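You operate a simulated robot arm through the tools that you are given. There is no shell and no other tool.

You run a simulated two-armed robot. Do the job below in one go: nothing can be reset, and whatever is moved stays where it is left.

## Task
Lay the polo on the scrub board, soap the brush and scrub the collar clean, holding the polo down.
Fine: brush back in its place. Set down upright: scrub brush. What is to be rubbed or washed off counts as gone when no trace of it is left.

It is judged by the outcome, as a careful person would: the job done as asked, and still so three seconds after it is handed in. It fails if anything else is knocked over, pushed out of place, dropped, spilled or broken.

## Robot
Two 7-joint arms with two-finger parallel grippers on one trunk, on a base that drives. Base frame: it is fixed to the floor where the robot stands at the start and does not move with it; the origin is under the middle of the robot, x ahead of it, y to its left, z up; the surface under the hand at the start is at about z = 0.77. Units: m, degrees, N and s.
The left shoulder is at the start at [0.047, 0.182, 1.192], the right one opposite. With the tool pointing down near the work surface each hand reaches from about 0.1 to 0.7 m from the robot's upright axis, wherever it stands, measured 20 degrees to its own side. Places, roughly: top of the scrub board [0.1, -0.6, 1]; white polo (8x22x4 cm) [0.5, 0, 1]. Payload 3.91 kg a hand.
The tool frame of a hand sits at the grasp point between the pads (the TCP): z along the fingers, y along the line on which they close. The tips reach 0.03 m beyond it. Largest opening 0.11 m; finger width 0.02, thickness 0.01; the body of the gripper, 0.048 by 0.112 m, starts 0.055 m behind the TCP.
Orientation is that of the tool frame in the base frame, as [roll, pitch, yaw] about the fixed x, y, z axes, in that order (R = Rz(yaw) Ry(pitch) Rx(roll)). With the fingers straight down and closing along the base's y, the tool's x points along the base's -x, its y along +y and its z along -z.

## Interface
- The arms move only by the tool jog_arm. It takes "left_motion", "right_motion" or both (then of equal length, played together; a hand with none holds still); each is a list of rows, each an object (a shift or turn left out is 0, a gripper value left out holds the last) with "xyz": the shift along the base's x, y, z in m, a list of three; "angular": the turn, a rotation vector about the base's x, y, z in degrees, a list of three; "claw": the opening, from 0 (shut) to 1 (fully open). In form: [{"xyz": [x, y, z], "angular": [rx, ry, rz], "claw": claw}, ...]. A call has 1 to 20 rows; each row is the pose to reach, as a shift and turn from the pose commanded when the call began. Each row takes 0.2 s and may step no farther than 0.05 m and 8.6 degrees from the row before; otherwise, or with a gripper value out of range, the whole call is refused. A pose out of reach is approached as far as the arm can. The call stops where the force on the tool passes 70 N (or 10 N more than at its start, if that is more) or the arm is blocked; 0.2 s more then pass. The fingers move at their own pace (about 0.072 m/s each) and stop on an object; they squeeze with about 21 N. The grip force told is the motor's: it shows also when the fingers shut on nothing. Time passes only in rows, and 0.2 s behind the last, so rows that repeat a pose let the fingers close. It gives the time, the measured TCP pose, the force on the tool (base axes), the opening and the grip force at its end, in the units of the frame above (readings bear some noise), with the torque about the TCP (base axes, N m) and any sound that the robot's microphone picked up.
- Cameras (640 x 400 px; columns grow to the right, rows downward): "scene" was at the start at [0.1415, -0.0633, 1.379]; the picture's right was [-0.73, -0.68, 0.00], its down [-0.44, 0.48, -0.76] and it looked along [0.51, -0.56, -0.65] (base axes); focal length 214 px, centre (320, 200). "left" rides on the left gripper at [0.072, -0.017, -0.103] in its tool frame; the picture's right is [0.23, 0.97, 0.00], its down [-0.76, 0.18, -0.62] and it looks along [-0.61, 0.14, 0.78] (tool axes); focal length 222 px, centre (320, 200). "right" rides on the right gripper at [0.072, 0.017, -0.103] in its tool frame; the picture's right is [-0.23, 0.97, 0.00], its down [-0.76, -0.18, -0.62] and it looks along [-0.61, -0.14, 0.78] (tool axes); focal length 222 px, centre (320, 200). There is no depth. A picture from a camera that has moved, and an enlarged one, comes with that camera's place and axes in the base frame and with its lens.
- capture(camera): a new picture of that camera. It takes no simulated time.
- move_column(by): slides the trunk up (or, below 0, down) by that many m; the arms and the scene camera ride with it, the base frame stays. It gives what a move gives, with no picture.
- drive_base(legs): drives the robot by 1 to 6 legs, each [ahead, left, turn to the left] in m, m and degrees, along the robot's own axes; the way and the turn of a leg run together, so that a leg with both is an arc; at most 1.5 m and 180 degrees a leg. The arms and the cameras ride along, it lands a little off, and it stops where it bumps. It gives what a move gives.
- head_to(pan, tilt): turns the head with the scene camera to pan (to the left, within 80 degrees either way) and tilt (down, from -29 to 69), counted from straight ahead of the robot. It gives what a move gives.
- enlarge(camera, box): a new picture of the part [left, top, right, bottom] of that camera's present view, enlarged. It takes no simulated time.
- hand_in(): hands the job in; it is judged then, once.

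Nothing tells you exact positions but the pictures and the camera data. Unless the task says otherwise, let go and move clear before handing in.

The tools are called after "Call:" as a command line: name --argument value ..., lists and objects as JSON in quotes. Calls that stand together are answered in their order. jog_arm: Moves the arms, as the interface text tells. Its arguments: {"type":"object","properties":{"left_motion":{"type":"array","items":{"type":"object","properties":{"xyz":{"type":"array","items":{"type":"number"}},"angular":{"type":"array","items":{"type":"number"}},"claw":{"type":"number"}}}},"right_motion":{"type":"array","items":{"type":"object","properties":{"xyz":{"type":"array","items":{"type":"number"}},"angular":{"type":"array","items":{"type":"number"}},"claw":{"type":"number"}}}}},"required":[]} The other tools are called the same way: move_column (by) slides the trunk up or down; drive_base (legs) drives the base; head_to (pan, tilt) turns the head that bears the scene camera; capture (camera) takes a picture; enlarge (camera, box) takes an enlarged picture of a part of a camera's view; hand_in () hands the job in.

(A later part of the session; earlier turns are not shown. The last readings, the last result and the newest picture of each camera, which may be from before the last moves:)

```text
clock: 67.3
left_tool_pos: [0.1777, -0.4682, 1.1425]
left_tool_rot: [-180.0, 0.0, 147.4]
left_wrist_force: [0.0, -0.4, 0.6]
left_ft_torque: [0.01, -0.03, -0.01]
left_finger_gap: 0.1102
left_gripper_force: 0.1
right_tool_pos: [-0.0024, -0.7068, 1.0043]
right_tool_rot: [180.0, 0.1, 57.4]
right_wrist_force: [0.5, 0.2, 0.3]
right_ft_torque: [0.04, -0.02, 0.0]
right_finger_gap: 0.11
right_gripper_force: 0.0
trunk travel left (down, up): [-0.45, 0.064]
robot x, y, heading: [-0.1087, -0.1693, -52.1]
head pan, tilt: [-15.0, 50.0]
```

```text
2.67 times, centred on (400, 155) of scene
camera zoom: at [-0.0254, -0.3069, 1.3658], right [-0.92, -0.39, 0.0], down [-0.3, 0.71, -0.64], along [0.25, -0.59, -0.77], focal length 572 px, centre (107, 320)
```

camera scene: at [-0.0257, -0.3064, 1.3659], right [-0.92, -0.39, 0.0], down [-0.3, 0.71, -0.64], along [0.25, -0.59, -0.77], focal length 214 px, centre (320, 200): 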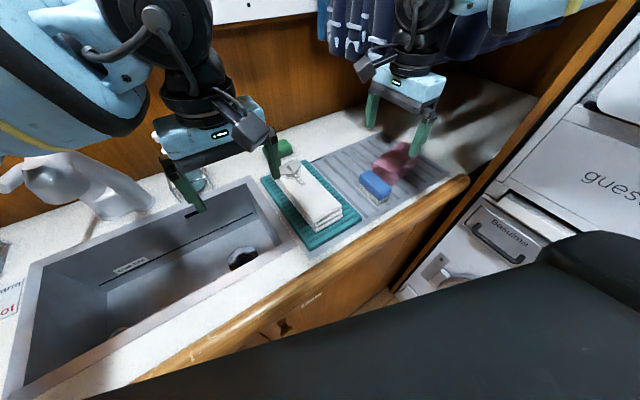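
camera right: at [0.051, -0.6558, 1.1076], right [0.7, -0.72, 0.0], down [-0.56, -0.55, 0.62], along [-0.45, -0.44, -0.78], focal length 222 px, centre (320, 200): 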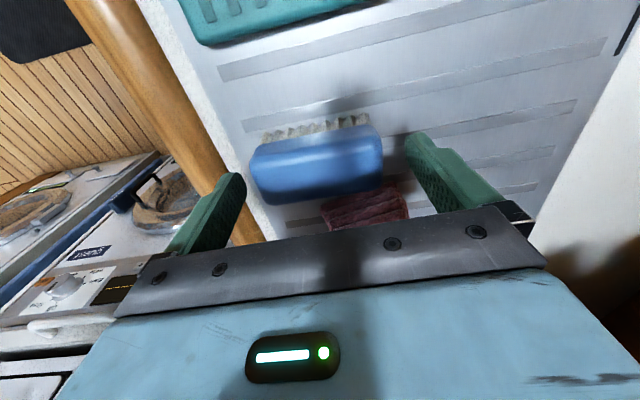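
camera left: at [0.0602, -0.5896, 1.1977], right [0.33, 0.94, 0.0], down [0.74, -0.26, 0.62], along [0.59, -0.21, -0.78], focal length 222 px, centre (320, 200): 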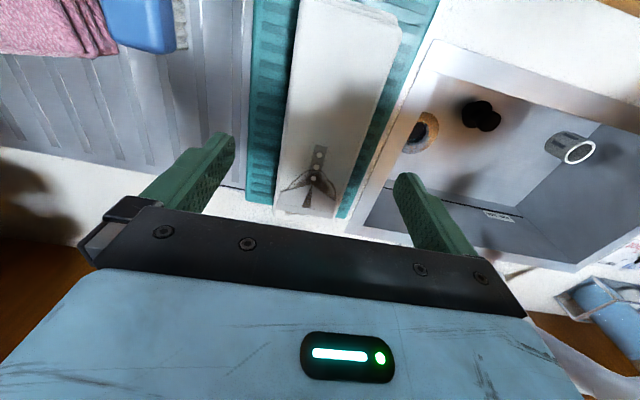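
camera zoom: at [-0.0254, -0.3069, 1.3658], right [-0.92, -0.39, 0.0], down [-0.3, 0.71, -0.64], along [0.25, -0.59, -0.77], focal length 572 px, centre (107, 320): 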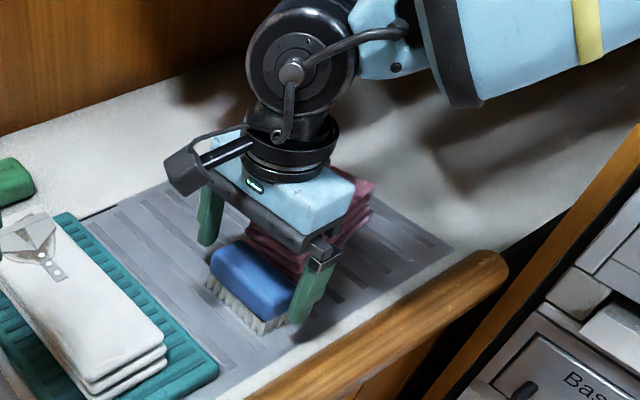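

Well centred. Lowering the last 2 cm and closing.

Call:
jog_arm --right_motion '[{"xyz": [-0.002, 0.001, -0.01]}, {"xyz": [-0.003, 0.002, -0.018]}, {"xyz": [-0.003, 0.002, -0.022]}, {"xyz": [-0.003, 0.002, -0.022], "claw": 0.85}, {"xyz": [-0.003, 0.002, -0.022], "claw": 0.7}, {"xyz": [-0.003, 0.002, -0.022], "claw": 0.5}, {"xyz": [-0.003, 0.002, -0.022], "claw": 0.3}, {"xyz": [-0.003, 0.002, -0.022], "claw": 0.0}, {"xyz": [-0.003, 0.002, -0.022], "claw": 0.0}]'

Call:
capture --camera "right"

Call:
enlarge --camera "scene" --box '[320, 80, 480, 230]'

```text
clock: 69.3
left_tool_pos: [0.1777, -0.4682, 1.1424]
left_tool_rot: [-179.9, 0.0, 147.3]
left_wrist_force: [-1.1, 0.8, 0.3]
left_ft_torque: [0.02, 0.02, -0.01]
left_finger_gap: 0.1101
left_gripper_force: 0.0
right_tool_pos: [-0.0067, -0.7061, 0.9829]
right_tool_rot: [-180.0, 0.1, 57.4]
right_wrist_force: [0.1, -0.1, 0.2]
right_ft_torque: [-0.01, 0.0, -0.01]
right_finger_gap: 0.0849
right_gripper_force: 20.8
trunk travel left (down, up): [-0.45, 0.064]
robot x, y, heading: [-0.1063, -0.1679, -52.2]
head pan, tilt: [-15.0, 50.0]
```

```text
taken
camera right: at [0.0471, -0.6545, 1.0862], right [0.7, -0.72, 0.0], down [-0.56, -0.55, 0.62], along [-0.45, -0.44, -0.78], focal length 222 px, centre (320, 200)
```

right: 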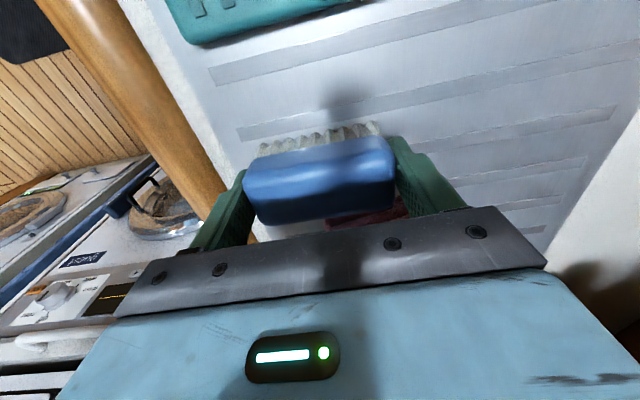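

```text
2.67 times, centred on (400, 155) of scene
camera zoom: at [-0.0255, -0.3067, 1.3658], right [-0.92, -0.39, 0.0], down [-0.3, 0.71, -0.64], along [0.25, -0.59, -0.77], focal length 572 px, centre (107, 320)
```

zoom: 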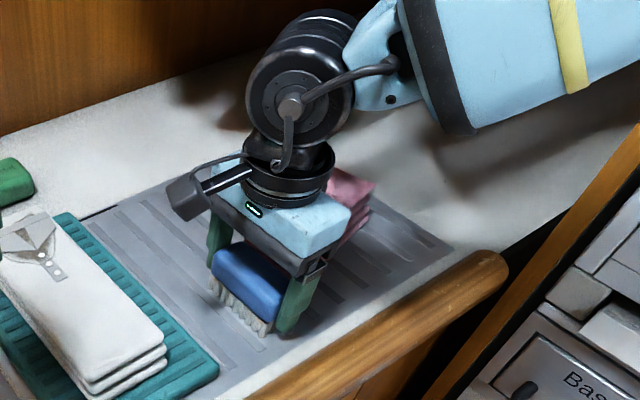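

Gripped the brush (8.5 cm, 21 N). I note its home: TCP (-0.0067, -0.7061, 0.983), yaw 57.4. Lifting slowly.

Call:
jog_arm --right_motion '[{"xyz": [0, 0, 0.003]}, {"xyz": [0, 0, 0.007]}, {"xyz": [0, 0, 0.012]}, {"xyz": [0, 0, 0.02]}, {"xyz": [0, 0, 0.03]}, {"xyz": [0, 0, 0.045]}, {"xyz": [0, 0, 0.06]}, {"xyz": [0, 0, 0.08]}]'

Call:
capture --camera "right"

Call:
enlarge --camera "scene" --box '[230, 80, 470, 240]'

```text
clock: 71.1
left_tool_pos: [0.1767, -0.4679, 1.1429]
left_tool_rot: [-179.9, -0.1, 147.3]
left_wrist_force: [0.1, -0.5, -0.6]
left_ft_torque: [-0.01, 0.01, -0.01]
left_finger_gap: 0.1099
left_gripper_force: 0.1
right_tool_pos: [-0.0066, -0.7069, 1.0631]
right_tool_rot: [180.0, 0.2, 57.4]
right_wrist_force: [-0.4, 0.0, -0.5]
right_ft_torque: [0.03, 0.01, -0.01]
right_finger_gap: 0.0849
right_gripper_force: 20.9
trunk travel left (down, up): [-0.45, 0.064]
robot x, y, heading: [-0.1077, -0.1682, -52.6]
head pan, tilt: [-15.0, 50.0]
```

```text
taken
camera right: at [0.0474, -0.6554, 1.166], right [0.7, -0.72, 0.0], down [-0.56, -0.55, 0.62], along [-0.45, -0.44, -0.78], focal length 222 px, centre (320, 200)
```

right: 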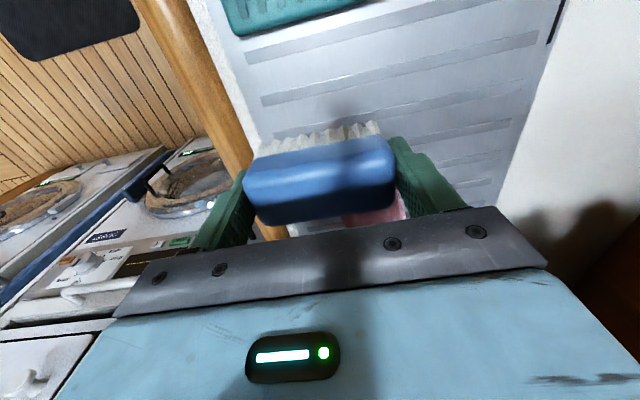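

```text
2.50 times, centred on (350, 160) of scene
camera zoom: at [-0.0256, -0.3064, 1.3659], right [-0.92, -0.39, 0.0], down [-0.3, 0.71, -0.64], along [0.25, -0.59, -0.77], focal length 536 px, centre (245, 300)
```

zoom: 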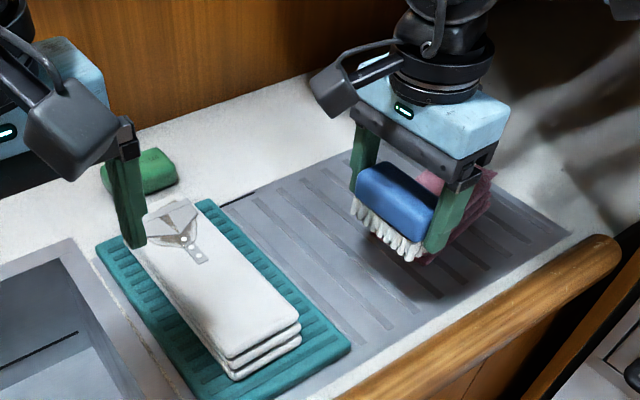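

The brush is held well. Soap is out of reach from this heading, so I'll raise both hands, tuck them in, then turn the base back to face the counter squarely.

Call:
jog_arm --left_motion '[{"xyz": [0, 0, 0.025]}, {"xyz": [0, 0, 0.05]}, {"xyz": [-0.01, 0.006, 0.075]}, {"xyz": [-0.025, 0.016, 0.1]}, {"xyz": [-0.04, 0.026, 0.11]}, {"xyz": [-0.05, 0.032, 0.11]}]' --right_motion '[{"xyz": [0, 0, 0.025]}, {"xyz": [0.01, 0.01, 0.05]}, {"xyz": [0.025, 0.024, 0.075]}, {"xyz": [0.042, 0.04, 0.09]}, {"xyz": [0.06, 0.056, 0.1]}, {"xyz": [0.074, 0.069, 0.1]}]'

Call:
drive_base --legs '[[0, 0, 19.5]]'

Call:
head_to --pan -30 --tilt 40

Call:
capture --camera "scene"

```text
clock: 72.5
left_tool_pos: [0.1285, -0.4363, 1.2529]
left_tool_rot: [-179.9, 0.0, 147.3]
left_wrist_force: [-0.1, -0.2, 0.6]
left_ft_torque: [0.04, 0.02, 0.0]
left_finger_gap: 0.1101
left_gripper_force: 0.0
right_tool_pos: [0.0668, -0.6388, 1.1604]
right_tool_rot: [-179.8, 0.0, 57.3]
right_wrist_force: [0.2, -0.8, -0.7]
right_ft_torque: [0.02, -0.03, 0.02]
right_finger_gap: 0.0848
right_gripper_force: 21.3
trunk travel left (down, up): [-0.45, 0.064]
robot x, y, heading: [-0.1072, -0.1666, -52.3]
head pan, tilt: [-15.0, 50.0]
```

```text
clock: 73.9
left_tool_pos: [0.2036, -0.342, 1.2537]
left_tool_rot: [-179.9, 0.0, 166.7]
left_wrist_force: [0.1, -0.7, 0.6]
left_ft_torque: [-0.01, 0.01, -0.04]
left_finger_gap: 0.1101
left_gripper_force: 0.1
right_tool_pos: [0.2121, -0.5555, 1.1622]
right_tool_rot: [180.0, 0.0, 76.8]
right_wrist_force: [0.8, -0.3, -0.7]
right_ft_torque: [0.0, 0.01, 0.04]
right_finger_gap: 0.0846
right_gripper_force: 20.7
trunk travel left (down, up): [-0.45, 0.064]
robot x, y, heading: [-0.1071, -0.1667, -32.9]
head pan, tilt: [-15.0, 50.0]
```

```text
clock: 74.7
left_tool_pos: [0.203, -0.3428, 1.2543]
left_tool_rot: [-179.9, 0.1, 166.6]
left_wrist_force: [-0.2, 0.0, -0.2]
left_ft_torque: [-0.04, -0.03, 0.01]
left_finger_gap: 0.1101
left_gripper_force: 0.1
right_tool_pos: [0.2121, -0.5545, 1.1611]
right_tool_rot: [180.0, 0.1, 76.7]
right_wrist_force: [-0.7, -0.7, -0.5]
right_ft_torque: [-0.03, -0.02, -0.04]
right_finger_gap: 0.0848
right_gripper_force: 21.3
trunk travel left (down, up): [-0.45, 0.064]
robot x, y, heading: [-0.1083, -0.1661, -32.6]
head pan, tilt: [-30.0, 40.0]
```

```text
taken
camera scene: at [0.0028, -0.2904, 1.3799], right [-0.89, -0.46, 0.0], down [-0.29, 0.57, -0.77], along [0.35, -0.68, -0.64], focal length 214 px, centre (320, 200)
```

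scene: 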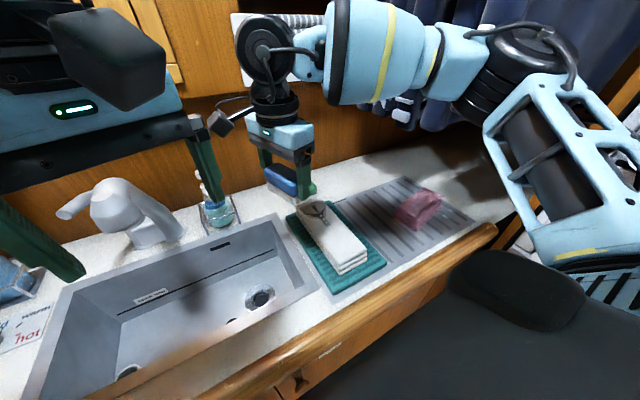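

The right arm is clear. I'll move forward 3.5 cm for reach and then look at the soap.

Call:
drive_base --legs '[[0.035, 0, 0]]'

Call:
capture --camera "right"

Call:
capture --camera "scene"

```text
clock: 75.6
left_tool_pos: [0.2303, -0.36, 1.2544]
left_tool_rot: [-179.9, 0.2, 166.7]
left_wrist_force: [0.2, -0.3, 0.0]
left_ft_torque: [-0.01, 0.02, 0.01]
left_finger_gap: 0.11
left_gripper_force: 0.0
right_tool_pos: [0.2402, -0.5732, 1.1629]
right_tool_rot: [179.9, 0.0, 76.8]
right_wrist_force: [-0.1, -0.6, -2.0]
right_ft_torque: [-0.01, 0.05, -0.01]
right_finger_gap: 0.085
right_gripper_force: 21.1
trunk travel left (down, up): [-0.45, 0.064]
robot x, y, heading: [-0.0786, -0.1838, -32.8]
head pan, tilt: [-30.0, 40.0]
```

```text
taken
camera right: at [0.2734, -0.5053, 1.2658], right [0.9, -0.44, 0.0], down [-0.35, -0.7, 0.62], along [-0.28, -0.56, -0.78], focal length 222 px, centre (320, 200)
```

right: 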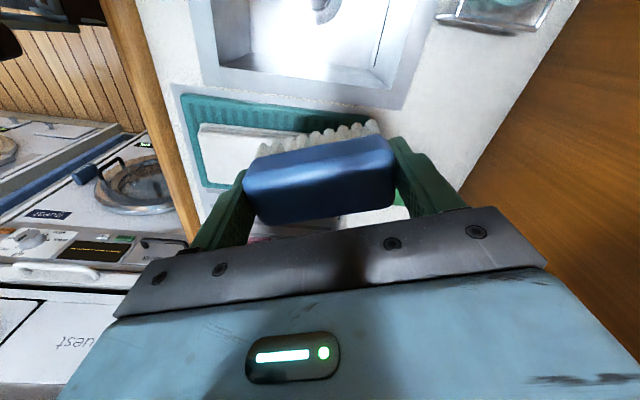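

```text
taken
camera scene: at [0.0301, -0.3081, 1.3804], right [-0.89, -0.46, 0.0], down [-0.29, 0.57, -0.77], along [0.35, -0.68, -0.64], focal length 214 px, centre (320, 200)
```

scene: 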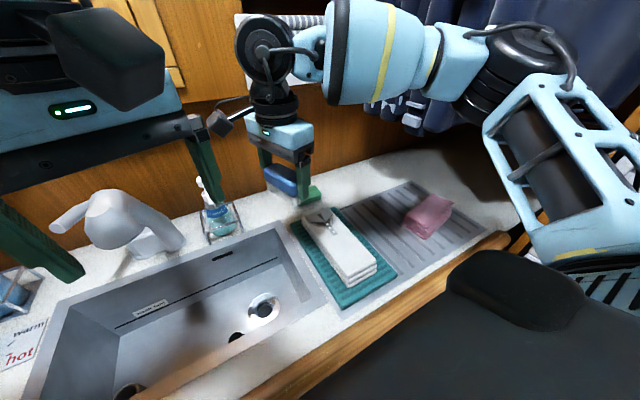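

The soap bar's centre is about (0.313, -0.767), ~8x5 cm, long side along the counter, top near z 0.97. I'll turn the brush parallel to the bar and hover above it.

Call:
jog_arm --right_motion '[{"xyz": [-0.005, -0.012, 0.01], "angular": [0, 0, 8]}, {"xyz": [-0.01, -0.03, 0.01], "angular": [0, 0, 16]}, {"xyz": [-0.012, -0.05, 0.01], "angular": [0, 0, 24]}, {"xyz": [-0.008, -0.075, 0.01], "angular": [0, 0, 32]}, {"xyz": [0.005, -0.1, 0.005], "angular": [0, 0, 40]}, {"xyz": [0.02, -0.12, 0.0], "angular": [0, 0, 48]}, {"xyz": [0.035, -0.14, -0.01], "angular": [0, 0, 56]}, {"xyz": [0.05, -0.16, -0.02], "angular": [0, 0, 64]}, {"xyz": [0.06, -0.178, -0.04], "angular": [0, 0, 70.5]}, {"xyz": [0.066, -0.187, -0.06], "angular": [0, 0, 70.5]}, {"xyz": [0.066, -0.187, -0.08], "angular": [0, 0, 70.5]}]'

Call:
capture --camera "right"

Call:
capture --camera "scene"

```text
clock: 78.0
left_tool_pos: [0.2297, -0.3517, 1.2558]
left_tool_rot: [-179.7, 0.3, 166.7]
left_wrist_force: [-0.4, 0.3, 0.2]
left_ft_torque: [0.0, 0.0, -0.01]
left_finger_gap: 0.1101
left_gripper_force: 0.0
right_tool_pos: [0.2811, -0.7475, 1.1086]
right_tool_rot: [-179.7, 0.5, 147.4]
right_wrist_force: [-0.9, 0.4, -1.0]
right_ft_torque: [0.02, -0.02, 0.02]
right_finger_gap: 0.0845
right_gripper_force: 21.3
right hand out of reach, approached as far as the arm can: row 8, 9, 10, 11
trunk travel left (down, up): [-0.45, 0.064]
robot x, y, heading: [-0.0793, -0.1871, -32.9]
head pan, tilt: [-30.0, 40.0]
```

```text
taken
camera right: at [0.2298, -0.6942, 1.2108], right [0.72, 0.7, 0.0], down [0.54, -0.55, 0.63], along [0.44, -0.45, -0.78], focal length 222 px, centre (320, 200)
```

right: 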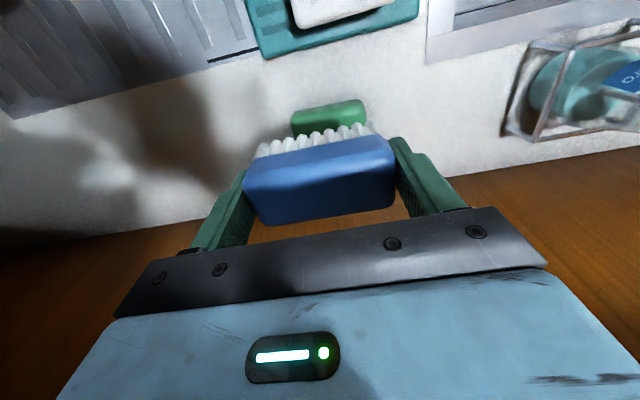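

```text
taken
camera scene: at [0.0281, -0.2998, 1.3814], right [-0.89, -0.46, 0.0], down [-0.29, 0.57, -0.77], along [0.35, -0.69, -0.64], focal length 214 px, centre (320, 200)
```

scene: 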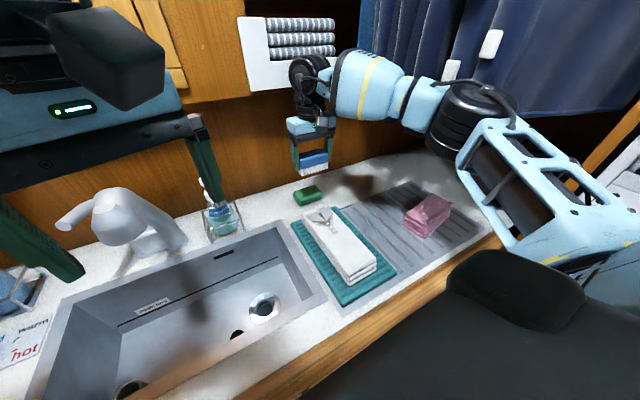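

The reach is nearly enough, but small tilts suggest the right elbow may be touching something. I'll look to the right.

Call:
head_to --pan -75 --tilt 15

Call:
capture --camera "scene"

```text
clock: 79.1
left_tool_pos: [0.2299, -0.3516, 1.2566]
left_tool_rot: [-179.6, 0.3, 166.7]
left_wrist_force: [0.0, 0.2, 0.6]
left_ft_torque: [-0.02, -0.01, 0.01]
left_finger_gap: 0.1098
left_gripper_force: 0.0
right_tool_pos: [0.2817, -0.7485, 1.1079]
right_tool_rot: [-179.8, 0.4, 147.3]
right_wrist_force: [0.4, 0.2, -1.3]
right_ft_torque: [-0.01, -0.04, 0.0]
right_finger_gap: 0.0842
right_gripper_force: 20.6
trunk travel left (down, up): [-0.45, 0.064]
robot x, y, heading: [-0.0785, -0.1856, -32.6]
head pan, tilt: [-75.0, 15.0]
```

```text
taken
camera scene: at [-0.0391, -0.3126, 1.4206], right [-0.95, 0.31, 0.0], down [0.08, 0.24, -0.97], along [-0.29, -0.92, -0.25], focal length 214 px, centre (320, 200)
```

scene: 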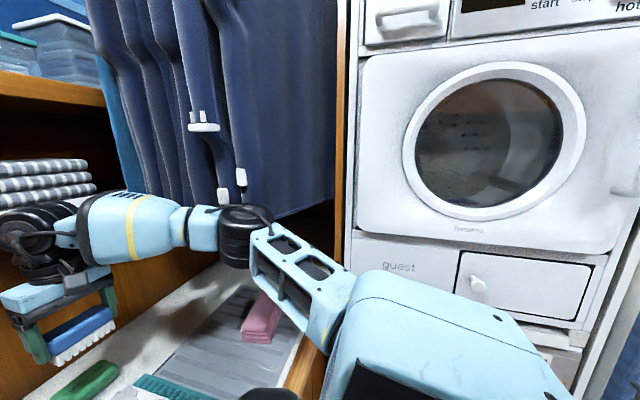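

The robot leans back slightly: the forearm/wrist seems to touch the wall-side shelf or hanging clothes. I'll pull the right hand back, then shift the base left and turn left so the right arm approaches the soap more squarely.

Call:
jog_arm --right_motion '[{"xyz": [-0.03, 0.02, 0.0]}, {"xyz": [-0.06, 0.04, 0.01]}, {"xyz": [-0.09, 0.06, 0.03]}, {"xyz": [-0.12, 0.08, 0.05]}, {"xyz": [-0.14, 0.095, 0.06]}]'

Call:
capture --camera "scene"

```text
clock: 80.3
left_tool_pos: [0.2312, -0.3614, 1.2535]
left_tool_rot: [-179.8, 0.1, 166.6]
left_wrist_force: [-0.1, 0.9, 1.0]
left_ft_torque: [-0.01, 0.03, -0.01]
left_finger_gap: 0.11
left_gripper_force: 0.1
right_tool_pos: [0.1458, -0.6588, 1.1629]
right_tool_rot: [179.9, 0.1, 147.2]
right_wrist_force: [0.8, 0.6, -1.1]
right_ft_torque: [0.02, 0.05, 0.02]
right_finger_gap: 0.0847
right_gripper_force: 20.7
trunk travel left (down, up): [-0.45, 0.064]
robot x, y, heading: [-0.0755, -0.1874, -32.7]
head pan, tilt: [-75.0, 15.0]
```

```text
taken
camera scene: at [-0.0359, -0.3218, 1.4197], right [-0.95, 0.31, 0.0], down [0.08, 0.25, -0.97], along [-0.3, -0.92, -0.26], focal length 214 px, centre (320, 200)
```

scene: 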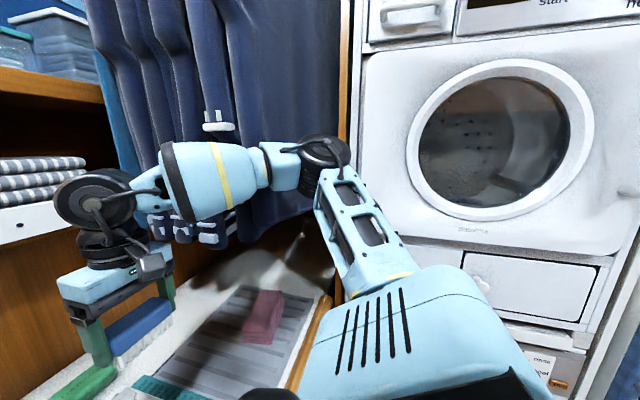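

Contact released. Now repositioning the base: back 3 cm, left 8 cm, turn left 20°.

Call:
drive_base --legs '[[-0.03, 0, 0], [0, 0.08, 0], [0, 0, 20]]'

Call:
head_to --pan -45 --tilt 40

Call:
capture --camera "scene"

```text
clock: 83.2
left_tool_pos: [0.2927, -0.1596, 1.2549]
left_tool_rot: [-179.9, 0.1, -173.3]
left_wrist_force: [-0.3, 0.4, 0.4]
left_ft_torque: [0.03, 0.02, -0.01]
left_finger_gap: 0.1097
left_gripper_force: 0.1
right_tool_pos: [0.314, -0.4704, 1.1634]
right_tool_rot: [180.0, 0.1, 167.3]
right_wrist_force: [-0.6, 0.3, -0.9]
right_ft_torque: [-0.02, -0.03, -0.04]
right_finger_gap: 0.0848
right_gripper_force: 21.3
trunk travel left (down, up): [-0.45, 0.064]
robot x, y, heading: [-0.0587, -0.1005, -12.8]
head pan, tilt: [-75.0, 15.0]
```

```text
clock: 84.1
left_tool_pos: [0.2913, -0.1584, 1.2536]
left_tool_rot: [-180.0, 0.1, -173.2]
left_wrist_force: [0.5, 0.4, -0.4]
left_ft_torque: [0.02, 0.0, 0.0]
left_finger_gap: 0.1101
left_gripper_force: 0.1
right_tool_pos: [0.313, -0.47, 1.1627]
right_tool_rot: [-180.0, 0.0, 167.4]
right_wrist_force: [0.6, 0.3, -1.9]
right_ft_torque: [0.0, -0.02, 0.02]
right_finger_gap: 0.0848
right_gripper_force: 21.4
trunk travel left (down, up): [-0.45, 0.064]
robot x, y, heading: [-0.0572, -0.1084, -12.8]
head pan, tilt: [-45.0, 40.0]
```

```text
taken
camera scene: at [0.0683, -0.1943, 1.3801], right [-0.85, -0.53, 0.0], down [-0.34, 0.54, -0.77], along [0.41, -0.65, -0.64], focal length 214 px, centre (320, 200)
```

scene: 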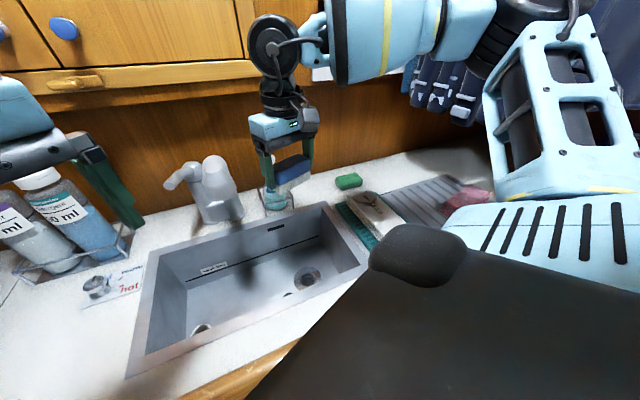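

Call:
enlarge --camera "scene" --box '[310, 155, 390, 215]'

```text
6.67 times, centred on (350, 185) of scene
camera zoom: at [0.0683, -0.1943, 1.3801], right [-0.85, -0.53, 0.0], down [-0.34, 0.54, -0.77], along [0.41, -0.65, -0.64], focal length 1430 px, centre (120, 300)
```

zoom: 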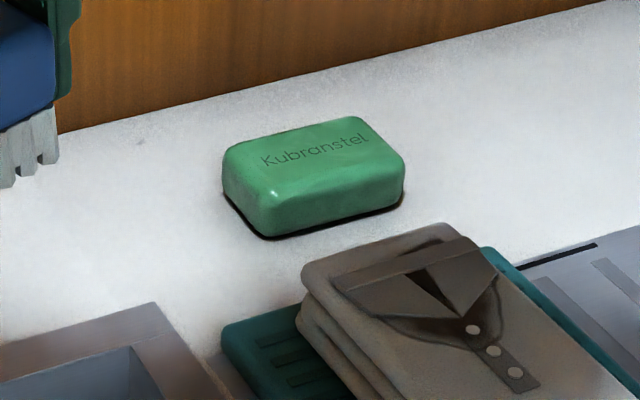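

The soap is confirmed: centre ≈ (0.308, -0.764), top z ≈ 0.968. Moving the brush above it, lowering on the way.

Call:
jog_arm --right_motion '[{"xyz": [0.0, -0.03, 0.0], "angular": [0, 0, -3]}, {"xyz": [0.0, -0.07, 0.0], "angular": [0, 0, -6]}, {"xyz": [0.0, -0.11, -0.005], "angular": [0, 0, -9]}, {"xyz": [-0.002, -0.15, -0.015], "angular": [0, 0, -12]}, {"xyz": [-0.004, -0.19, -0.035], "angular": [0, 0, -15]}, {"xyz": [-0.006, -0.225, -0.055], "angular": [0, 0, -18]}, {"xyz": [-0.009, -0.26, -0.075], "angular": [0, 0, -20]}, {"xyz": [-0.0104, -0.29, -0.095], "angular": [0, 0, -20]}]'

Call:
capture --camera "scene"

Call:
capture --camera "right"

```text
clock: 85.9
left_tool_pos: [0.2922, -0.1606, 1.2539]
left_tool_rot: [179.9, 0.2, -173.2]
left_wrist_force: [-0.5, -0.3, 0.0]
left_ft_torque: [-0.02, 0.01, -0.05]
left_finger_gap: 0.1099
left_gripper_force: 0.1
right_tool_pos: [0.3029, -0.7601, 1.0664]
right_tool_rot: [-179.9, 0.0, 147.3]
right_wrist_force: [0.2, 0.8, -2.1]
right_ft_torque: [0.01, 0.02, -0.03]
right_finger_gap: 0.0847
right_gripper_force: 21.1
trunk travel left (down, up): [-0.45, 0.064]
robot x, y, heading: [-0.054, -0.1007, -12.5]
head pan, tilt: [-45.0, 40.0]
```

```text
taken
camera scene: at [0.0688, -0.1951, 1.3799], right [-0.85, -0.53, 0.0], down [-0.34, 0.54, -0.77], along [0.41, -0.65, -0.64], focal length 214 px, centre (320, 200)
```

scene: 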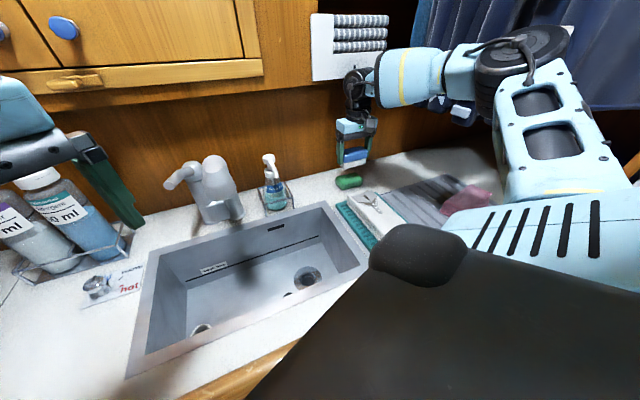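

```text
taken
camera right: at [0.2516, -0.7072, 1.1691], right [0.72, 0.7, 0.0], down [0.55, -0.56, 0.62], along [0.44, -0.45, -0.78], focal length 222 px, centre (320, 200)
```

right: 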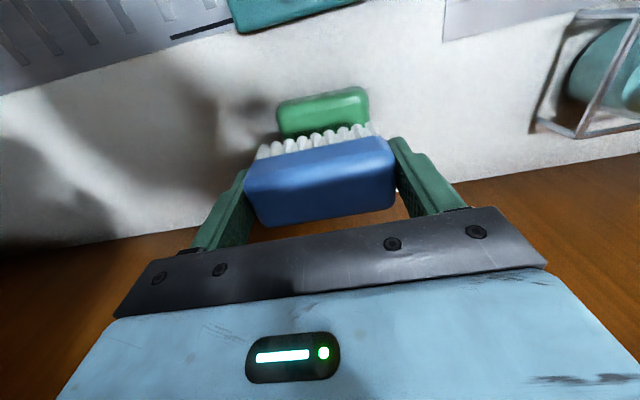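

Right above the soap with no tilt. Lowering gently to contact.

Call:
jog_arm --right_motion '[{"xyz": [0, 0, -0.015]}, {"xyz": [0, 0, -0.03]}, {"xyz": [0, 0, -0.04]}, {"xyz": [0, 0, -0.044]}]'

Call:
enlarge --camera "scene" --box '[310, 125, 400, 205]'

```text
clock: 86.9
left_tool_pos: [0.2927, -0.1594, 1.2536]
left_tool_rot: [-179.9, 0.1, -173.2]
left_wrist_force: [-0.4, 0.5, 0.3]
left_ft_torque: [0.0, 0.0, 0.02]
left_finger_gap: 0.1098
left_gripper_force: 0.1
right_tool_pos: [0.303, -0.7615, 1.0232]
right_tool_rot: [179.9, 0.1, 147.5]
right_wrist_force: [0.8, 0.5, -1.4]
right_ft_torque: [-0.02, -0.02, -0.03]
right_finger_gap: 0.0848
right_gripper_force: 20.7
trunk travel left (down, up): [-0.45, 0.064]
robot x, y, heading: [-0.0562, -0.1041, -12.6]
head pan, tilt: [-45.0, 40.0]
```

```text
5.00 times, centred on (355, 165) of scene
camera zoom: at [0.0685, -0.1943, 1.38], right [-0.85, -0.53, 0.0], down [-0.34, 0.54, -0.77], along [0.41, -0.65, -0.64], focal length 1072 px, centre (145, 375)
```

zoom: 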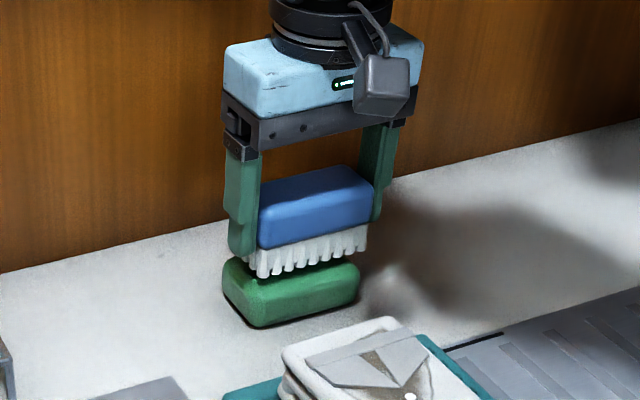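

Call:
jog_arm --right_motion '[{"xyz": [0, 0, -0.003]}, {"xyz": [0, 0, -0.005]}, {"xyz": [0, 0, -0.007]}]'

Call:
jog_arm --right_motion '[{"xyz": [0, 0, -0.001]}, {"xyz": [0, 0, -0.002]}]'

```text
clock: 87.7
left_tool_pos: [0.2923, -0.1587, 1.2553]
left_tool_rot: [-179.9, 0.1, -173.1]
left_wrist_force: [0.8, 0.4, -0.3]
left_ft_torque: [0.0, 0.02, -0.01]
left_finger_gap: 0.1101
left_gripper_force: 0.0
right_tool_pos: [0.3037, -0.76, 1.0165]
right_tool_rot: [179.9, 0.0, 147.5]
right_wrist_force: [0.4, 0.4, -2.0]
right_ft_torque: [0.01, 0.0, 0.01]
right_finger_gap: 0.0845
right_gripper_force: 20.7
trunk travel left (down, up): [-0.45, 0.064]
robot x, y, heading: [-0.0586, -0.1022, -12.8]
head pan, tilt: [-45.0, 40.0]
```

```text
clock: 88.3
left_tool_pos: [0.2907, -0.1604, 1.2541]
left_tool_rot: [-179.9, 0.0, -173.1]
left_wrist_force: [-0.2, 0.4, -0.4]
left_ft_torque: [0.0, -0.02, -0.01]
left_finger_gap: 0.1101
left_gripper_force: 0.1
right_tool_pos: [0.3031, -0.7604, 1.0146]
right_tool_rot: [-180.0, 0.1, 147.4]
right_wrist_force: [0.7, -1.3, 0.5]
right_ft_torque: [-0.05, 0.06, 0.02]
right_finger_gap: 0.0845
right_gripper_force: 21.1
trunk travel left (down, up): [-0.45, 0.064]
robot x, y, heading: [-0.0577, -0.101, -12.6]
head pan, tilt: [-45.0, 40.0]
```

Contact just starting (about 2 N). I'll press a little more and check.

Call:
jog_arm --right_motion '[{"xyz": [0, 0, -0.001]}, {"xyz": [0, 0, -0.002]}]'

Call:
enlarge --camera "scene" --box '[310, 125, 400, 205]'

```text
clock: 88.9
left_tool_pos: [0.2916, -0.1581, 1.2541]
left_tool_rot: [-179.9, 0.1, -173.2]
left_wrist_force: [-0.6, -0.9, -0.6]
left_ft_torque: [-0.01, -0.01, 0.0]
left_finger_gap: 0.11
left_gripper_force: 0.1
right_tool_pos: [0.3042, -0.7592, 1.0152]
right_tool_rot: [180.0, 0.2, 147.5]
right_wrist_force: [-1.3, -4.0, 11.8]
right_ft_torque: [-0.03, 0.22, 0.04]
right_finger_gap: 0.0848
right_gripper_force: 21.2
trunk travel left (down, up): [-0.45, 0.064]
robot x, y, heading: [-0.0569, -0.1046, -12.8]
head pan, tilt: [-45.0, 40.0]
```

```text
5.00 times, centred on (355, 165) of scene
camera zoom: at [0.0675, -0.1935, 1.3803], right [-0.85, -0.53, 0.0], down [-0.34, 0.54, -0.77], along [0.41, -0.65, -0.64], focal length 1072 px, centre (145, 375)
```

zoom: 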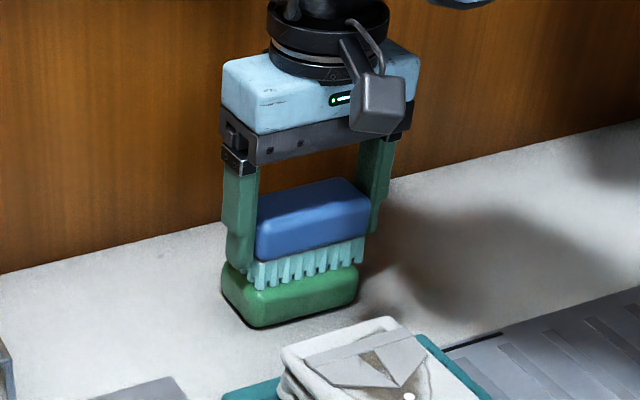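

The bristles have taken on soap colour. I'll make a few small light strokes, then lift off.

Call:
jog_arm --right_motion '[{"xyz": [0, 0, 0.0005]}, {"xyz": [0.002, 0.003, 0.0005]}, {"xyz": [0.0035, 0.0055, 0.0005]}, {"xyz": [0.001, 0.002, 0.0005]}, {"xyz": [-0.002, -0.003, 0.0005]}, {"xyz": [-0.0035, -0.0055, 0.0005]}, {"xyz": [-0.001, -0.002, 0.0005]}, {"xyz": [0.002, 0.003, 0.0005]}, {"xyz": [0.0035, 0.0055, 0.0005]}, {"xyz": [0.0, 0.0, 0.0005]}]'

Call:
jog_arm --right_motion '[{"xyz": [0, 0, 0.004]}, {"xyz": [0, 0, 0.012]}, {"xyz": [0, 0, 0.03]}, {"xyz": [0, 0, 0.05]}]'

Call:
enlarge --camera "scene" --box '[310, 125, 400, 205]'

Call:
capture --camera "right"

```text
clock: 91.1
left_tool_pos: [0.2911, -0.1576, 1.2547]
left_tool_rot: [-179.8, 0.1, -173.2]
left_wrist_force: [-0.6, -0.6, 0.5]
left_ft_torque: [0.0, -0.01, 0.01]
left_finger_gap: 0.1098
left_gripper_force: 0.1
right_tool_pos: [0.3033, -0.7564, 1.0139]
right_tool_rot: [179.8, 0.1, 147.4]
right_wrist_force: [2.2, 3.2, 12.7]
right_ft_torque: [0.09, -0.01, -0.02]
right_finger_gap: 0.0849
right_gripper_force: 21.1
trunk travel left (down, up): [-0.45, 0.064]
robot x, y, heading: [-0.0567, -0.1032, -12.4]
head pan, tilt: [-45.0, 40.0]
```

```text
clock: 92.1
left_tool_pos: [0.2919, -0.158, 1.2537]
left_tool_rot: [-179.9, 0.1, -173.3]
left_wrist_force: [-0.2, -0.4, -0.3]
left_ft_torque: [0.01, -0.03, 0.04]
left_finger_gap: 0.11
left_gripper_force: 0.1
right_tool_pos: [0.3029, -0.7603, 1.0633]
right_tool_rot: [180.0, 0.1, 147.4]
right_wrist_force: [-0.9, -1.1, -1.5]
right_ft_torque: [-0.02, -0.03, 0.0]
right_finger_gap: 0.0847
right_gripper_force: 20.6
trunk travel left (down, up): [-0.45, 0.064]
robot x, y, heading: [-0.0609, -0.1041, -12.7]
head pan, tilt: [-45.0, 40.0]
```

```text
5.00 times, centred on (355, 165) of scene
camera zoom: at [0.0684, -0.194, 1.38], right [-0.85, -0.53, 0.0], down [-0.34, 0.54, -0.77], along [0.41, -0.65, -0.64], focal length 1072 px, centre (145, 375)
```

zoom: 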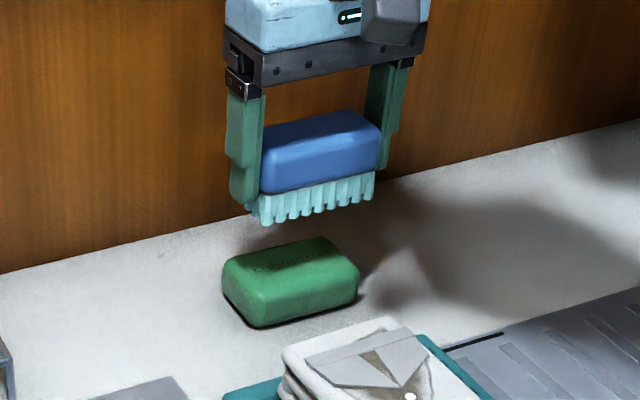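

```text
taken
camera right: at [0.2519, -0.7074, 1.1657], right [0.72, 0.7, 0.0], down [0.55, -0.56, 0.62], along [0.44, -0.45, -0.78], focal length 222 px, centre (320, 200)
```

right: 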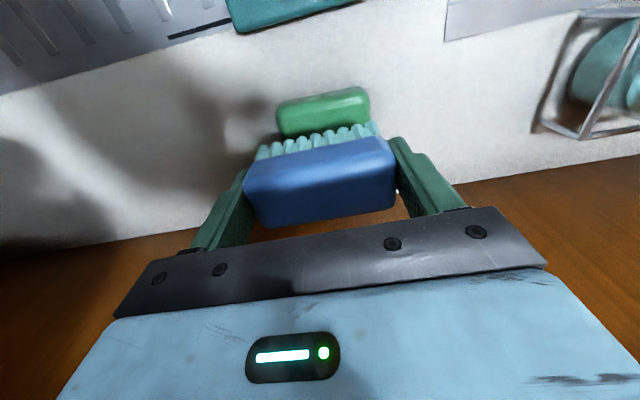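

The brush is soaped and the soap bar hasn't moved. I'll withdraw the right hand low and back, tuck it over the sink, then return the base to the scrubbing position.

Call:
jog_arm --right_motion '[{"xyz": [-0.034, 0.026, 0.007]}, {"xyz": [-0.068, 0.052, 0.015]}, {"xyz": [-0.09, 0.09, 0.027]}, {"xyz": [-0.114, 0.128, 0.04]}, {"xyz": [-0.113, 0.167, 0.057]}, {"xyz": [-0.112, 0.206, 0.073]}, {"xyz": [-0.11, 0.245, 0.09]}, {"xyz": [-0.102, 0.283, 0.1]}, {"xyz": [-0.093, 0.321, 0.108]}, {"xyz": [-0.085, 0.359, 0.115]}]'

Call:
drive_base --legs '[[-0.0345, -0.0744, 0], [0, 0, -39.5]]'

Call:
head_to --pan -10 --tilt 50

Call:
capture --camera "scene"

```text
clock: 94.3
left_tool_pos: [0.2923, -0.1591, 1.2538]
left_tool_rot: [-179.9, 0.1, -173.2]
left_wrist_force: [0.2, -0.2, 0.1]
left_ft_torque: [-0.01, 0.0, -0.01]
left_finger_gap: 0.1101
left_gripper_force: 0.0
right_tool_pos: [0.2198, -0.3973, 1.1796]
right_tool_rot: [-180.0, 0.1, 147.3]
right_wrist_force: [0.1, 0.8, -0.1]
right_ft_torque: [0.0, -0.01, 0.0]
right_finger_gap: 0.085
right_gripper_force: 20.5
trunk travel left (down, up): [-0.45, 0.064]
robot x, y, heading: [-0.0616, -0.101, -12.6]
head pan, tilt: [-45.0, 40.0]
```

```text
clock: 97.5
left_tool_pos: [0.1239, -0.4357, 1.2539]
left_tool_rot: [-180.0, 0.1, 147.1]
left_wrist_force: [-0.3, -0.1, 0.3]
left_ft_torque: [0.01, 0.0, -0.02]
left_finger_gap: 0.11
left_gripper_force: 0.1
right_tool_pos: [-0.0853, -0.5733, 1.1806]
right_tool_rot: [-180.0, 0.1, 107.7]
right_wrist_force: [0.4, -0.1, -1.8]
right_ft_torque: [0.02, 0.04, 0.0]
right_finger_gap: 0.0848
right_gripper_force: 21.3
trunk travel left (down, up): [-0.45, 0.064]
robot x, y, heading: [-0.1121, -0.1677, -52.4]
head pan, tilt: [-45.0, 40.0]
```

```text
clock: 98.5
left_tool_pos: [0.1244, -0.4355, 1.2545]
left_tool_rot: [-180.0, 0.1, 147.0]
left_wrist_force: [-0.3, 0.7, -0.6]
left_ft_torque: [-0.01, -0.01, 0.01]
left_finger_gap: 0.1098
left_gripper_force: 0.1
right_tool_pos: [-0.0848, -0.5728, 1.18]
right_tool_rot: [-179.9, 0.1, 107.7]
right_wrist_force: [1.7, -0.5, -0.8]
right_ft_torque: [0.02, 0.0, 0.01]
right_finger_gap: 0.0846
right_gripper_force: 21.2
trunk travel left (down, up): [-0.45, 0.064]
robot x, y, heading: [-0.1093, -0.1648, -52.3]
head pan, tilt: [-10.0, 50.0]
```

```text
taken
camera scene: at [-0.0224, -0.3041, 1.3658], right [-0.89, -0.46, 0.0], down [-0.35, 0.68, -0.64], along [0.3, -0.57, -0.77], focal length 214 px, centre (320, 200)
```

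scene: 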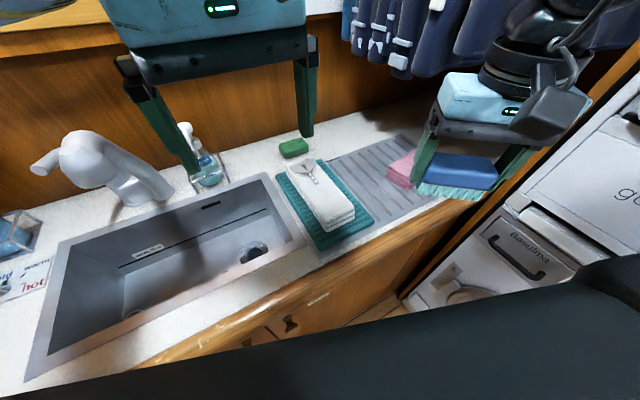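

Back at the scrubbing position with everything undisturbed. I'll measure the polo and collar once more.

Call:
enlarge --camera "scene" --box '[260, 130, 400, 250]'

```text
3.33 times, centred on (330, 190) of scene
camera zoom: at [-0.0224, -0.3041, 1.3658], right [-0.89, -0.46, 0.0], down [-0.35, 0.68, -0.64], along [0.3, -0.57, -0.77], focal length 715 px, centre (287, 233)
```

zoom: 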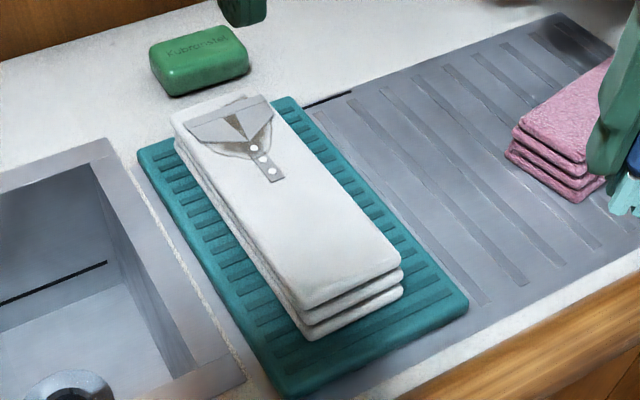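

Polo at depth 0.36–0.56, collar dirt centred near (0.204, -0.653). Right hand goes above the collar with the brush aligned along the polo.

Call:
jog_arm --right_motion '[{"xyz": [0.035, -0.005, 0.0], "angular": [0, 0, -7]}, {"xyz": [0.075, -0.01, 0.0], "angular": [0, 0, -14]}, {"xyz": [0.115, -0.022, 0.0], "angular": [0, 0, -21]}, {"xyz": [0.155, -0.036, -0.01], "angular": [0, 0, -28]}, {"xyz": [0.195, -0.05, -0.02], "angular": [0, 0, -36]}, {"xyz": [0.235, -0.062, -0.04], "angular": [0, 0, -43]}, {"xyz": [0.265, -0.072, -0.06], "angular": [0, 0, -50]}, {"xyz": [0.2869, -0.0793, -0.08], "angular": [0, 0, -50.3]}]'

Call:
capture --camera "scene"

Call:
capture --camera "right"

```text
clock: 100.3
left_tool_pos: [0.1247, -0.4366, 1.2537]
left_tool_rot: [-180.0, 0.0, 147.1]
left_wrist_force: [0.3, 0.6, -0.3]
left_ft_torque: [-0.02, 0.04, 0.01]
left_finger_gap: 0.11
left_gripper_force: 0.0
right_tool_pos: [0.0732, -0.6615, 1.1174]
right_tool_rot: [180.0, -0.1, 58.6]
right_wrist_force: [0.8, 0.6, -1.1]
right_ft_torque: [-0.01, 0.0, 0.01]
right_finger_gap: 0.0847
right_gripper_force: 20.8
right hand out of reach, approached as far as the arm can: row 4, 5, 6, 7, 8
trunk travel left (down, up): [-0.45, 0.064]
robot x, y, heading: [-0.1122, -0.168, -52.7]
head pan, tilt: [-10.0, 50.0]
```

```text
taken
camera scene: at [-0.0226, -0.3048, 1.3658], right [-0.89, -0.46, 0.0], down [-0.35, 0.68, -0.64], along [0.3, -0.57, -0.77], focal length 214 px, centre (320, 200)
```

scene: 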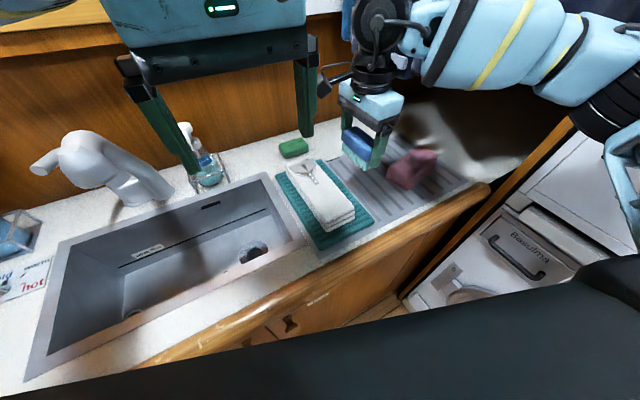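

```text
taken
camera right: at [0.1262, -0.6094, 1.2195], right [0.71, -0.7, 0.0], down [-0.55, -0.56, 0.62], along [-0.44, -0.45, -0.78], focal length 222 px, centre (320, 200)
```

right: 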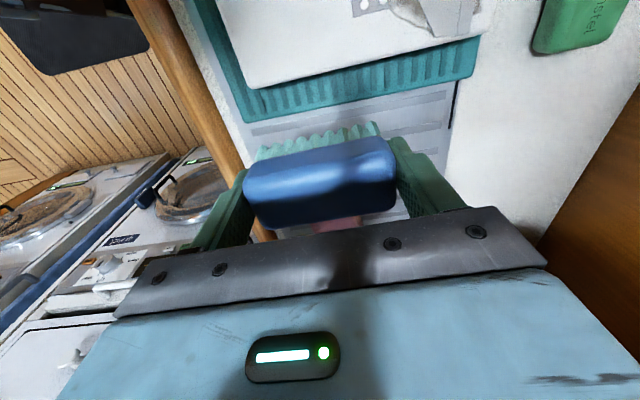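

The yaw along the polo is out of reach for the wrist here, so I'll turn the brush crosswise (long side across the polo's width), which covers the whole collar width.

Call:
jog_arm --right_motion '[{"xyz": [0, 0, 0.01], "angular": [0, 0, 8]}, {"xyz": [0, 0, 0.02], "angular": [0, 0, 16]}, {"xyz": [0, 0, 0.02], "angular": [0, 0, 24]}, {"xyz": [0.005, 0, 0.02], "angular": [0, 0, 32]}, {"xyz": [0.015, 0, 0.02], "angular": [0, 0, 40]}, {"xyz": [0.03, 0, 0.02], "angular": [0, 0, 48]}, {"xyz": [0.05, 0.0, 0.02], "angular": [0, 0, 56]}, {"xyz": [0.07, 0.002, 0.01], "angular": [0, 0, 64]}, {"xyz": [0.09, 0.004, 0.0], "angular": [0, 0, 72]}, {"xyz": [0.11, 0.006, -0.01], "angular": [0, 0, 80]}, {"xyz": [0.129, 0.0094, -0.02], "angular": [0, 0, 88.5]}]'

Call:
capture --camera "scene"

Call:
capture --camera "right"

```text
clock: 102.7
left_tool_pos: [0.1244, -0.4371, 1.2543]
left_tool_rot: [180.0, 0.0, 147.1]
left_wrist_force: [-0.2, 0.1, 0.2]
left_ft_torque: [0.02, -0.02, 0.05]
left_finger_gap: 0.11
left_gripper_force: 0.0
right_tool_pos: [0.0682, -0.6964, 1.0875]
right_tool_rot: [179.9, 0.0, 144.6]
right_wrist_force: [0.4, -0.5, -1.6]
right_ft_torque: [0.0, -0.01, 0.0]
right_finger_gap: 0.0847
right_gripper_force: 21.1
right hand out of reach, approached as far as the arm can: row 2, 4, 5, 6, 7, 8, 9, 10, 11
trunk travel left (down, up): [-0.45, 0.064]
robot x, y, heading: [-0.1106, -0.1672, -52.3]
head pan, tilt: [-10.0, 50.0]
```

```text
taken
camera scene: at [-0.0226, -0.3055, 1.3656], right [-0.89, -0.46, 0.0], down [-0.35, 0.68, -0.64], along [0.3, -0.57, -0.77], focal length 214 px, centre (320, 200)
```

scene: 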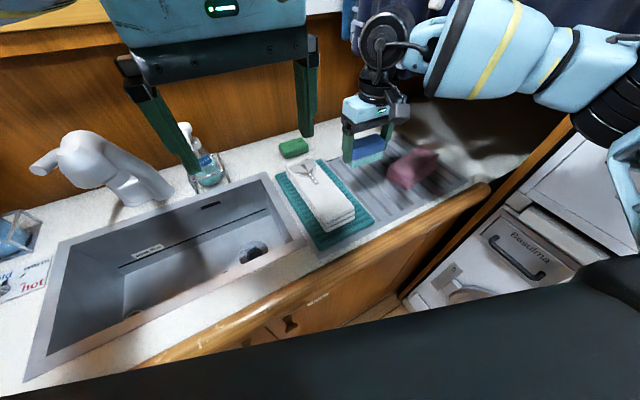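

```text
taken
camera right: at [0.0204, -0.6414, 1.1895], right [0.75, 0.66, 0.0], down [0.52, -0.59, 0.62], along [0.41, -0.47, -0.78], focal length 222 px, centre (320, 200)
```

right: 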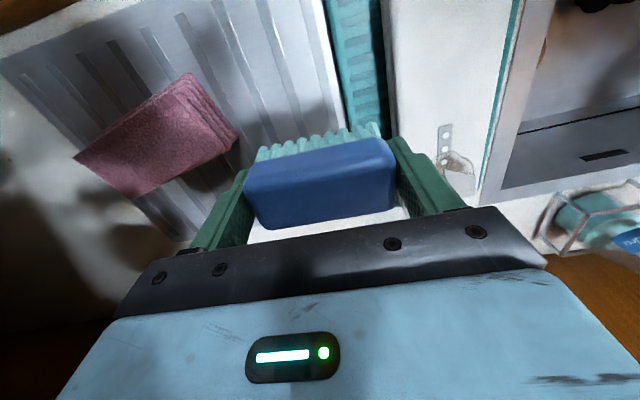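

The right wrist is at an awkward limit crossing the body here. I'll test how far it can go from this pose in small steps.

Call:
jog_arm --right_motion '[{"xyz": [0.02, 0.007, 0.0], "angular": [0, 0, 1]}, {"xyz": [0.04, 0.014, 0.0], "angular": [0, 0, 2]}, {"xyz": [0.06, 0.02, 0.0], "angular": [0, 0, 2.7]}]'

```text
clock: 103.5
left_tool_pos: [0.1245, -0.4356, 1.2542]
left_tool_rot: [-179.8, 0.1, 147.1]
left_wrist_force: [-0.2, -0.4, 0.3]
left_ft_torque: [-0.04, 0.02, -0.01]
left_finger_gap: 0.1099
left_gripper_force: 0.1
right_tool_pos: [0.0769, -0.7136, 1.0864]
right_tool_rot: [179.9, 0.0, 148.2]
right_wrist_force: [0.4, 0.2, -0.7]
right_ft_torque: [0.01, -0.03, 0.01]
right_finger_gap: 0.0848
right_gripper_force: 20.6
right hand out of reach, approached as far as the arm can: row 1, 2, 3
trunk travel left (down, up): [-0.45, 0.064]
robot x, y, heading: [-0.1061, -0.1682, -52.1]
head pan, tilt: [-10.0, 50.0]
```

I'll move the left hand a bit further aside, pull the right hand back, and probe how far it can come across the body from a retracted posture.

Call:
jog_arm --left_motion '[{"xyz": [0.02, 0.016, 0.0]}, {"xyz": [0.04, 0.032, 0.0]}, {"xyz": [0.063, 0.049, 0.0]}, {"xyz": [0.063, 0.049, 0.0]}]' --right_motion '[{"xyz": [-0.02, 0.03, 0.02], "angular": [0, 0, -5]}, {"xyz": [-0.045, 0.06, 0.04], "angular": [0, 0, -10]}, {"xyz": [-0.07, 0.09, 0.055], "angular": [0, 0, -15]}, {"xyz": [-0.092, 0.1185, 0.065], "angular": [0, 0, -20]}]'

Call:
jog_arm --right_motion '[{"xyz": [0.02, 0.016, 0.0]}, {"xyz": [0.04, 0.032, 0.0]}, {"xyz": [0.063, 0.049, 0.0]}, {"xyz": [0.079, 0.061, 0.0]}]'

Call:
capture --camera "scene"

```text
clock: 104.5
left_tool_pos: [0.1865, -0.3861, 1.2559]
left_tool_rot: [-179.9, 0.1, 147.0]
left_wrist_force: [0.6, -0.2, 0.4]
left_ft_torque: [0.0, -0.03, 0.01]
left_finger_gap: 0.1099
left_gripper_force: 0.2
right_tool_pos: [-0.0165, -0.5934, 1.153]
right_tool_rot: [179.9, -0.1, 128.4]
right_wrist_force: [0.3, -0.5, -1.9]
right_ft_torque: [0.01, -0.02, 0.01]
right_finger_gap: 0.0841
right_gripper_force: 21.4
trunk travel left (down, up): [-0.45, 0.064]
robot x, y, heading: [-0.1114, -0.1645, -52.2]
head pan, tilt: [-10.0, 50.0]
```

```text
clock: 105.5
left_tool_pos: [0.1858, -0.386, 1.2556]
left_tool_rot: [-179.8, 0.2, 146.9]
left_wrist_force: [0.8, 0.3, 0.2]
left_ft_torque: [-0.05, 0.03, -0.01]
left_finger_gap: 0.1101
left_gripper_force: 0.0
right_tool_pos: [0.0424, -0.5505, 1.1529]
right_tool_rot: [179.9, 0.2, 128.1]
right_wrist_force: [-0.8, -0.5, -1.0]
right_ft_torque: [-0.02, -0.02, 0.0]
right_finger_gap: 0.0845
right_gripper_force: 21.2
right hand out of reach, approached as far as the arm can: row 3, 4
trunk travel left (down, up): [-0.45, 0.064]
robot x, y, heading: [-0.1127, -0.1715, -52.4]
head pan, tilt: [-10.0, 50.0]
```

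```text
taken
camera scene: at [-0.023, -0.3029, 1.3661], right [-0.89, -0.46, 0.0], down [-0.35, 0.68, -0.64], along [0.3, -0.57, -0.77], focal length 214 px, centre (320, 200)
```

scene: 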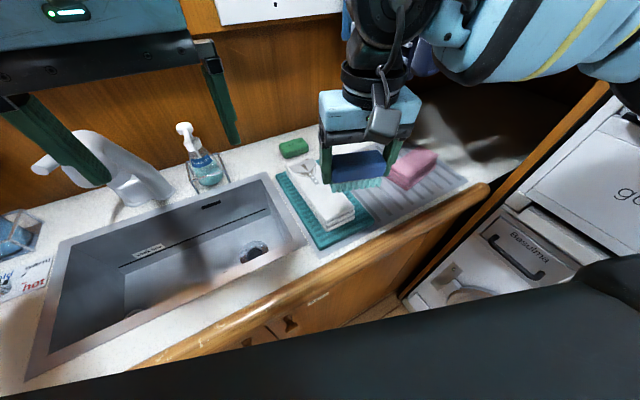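

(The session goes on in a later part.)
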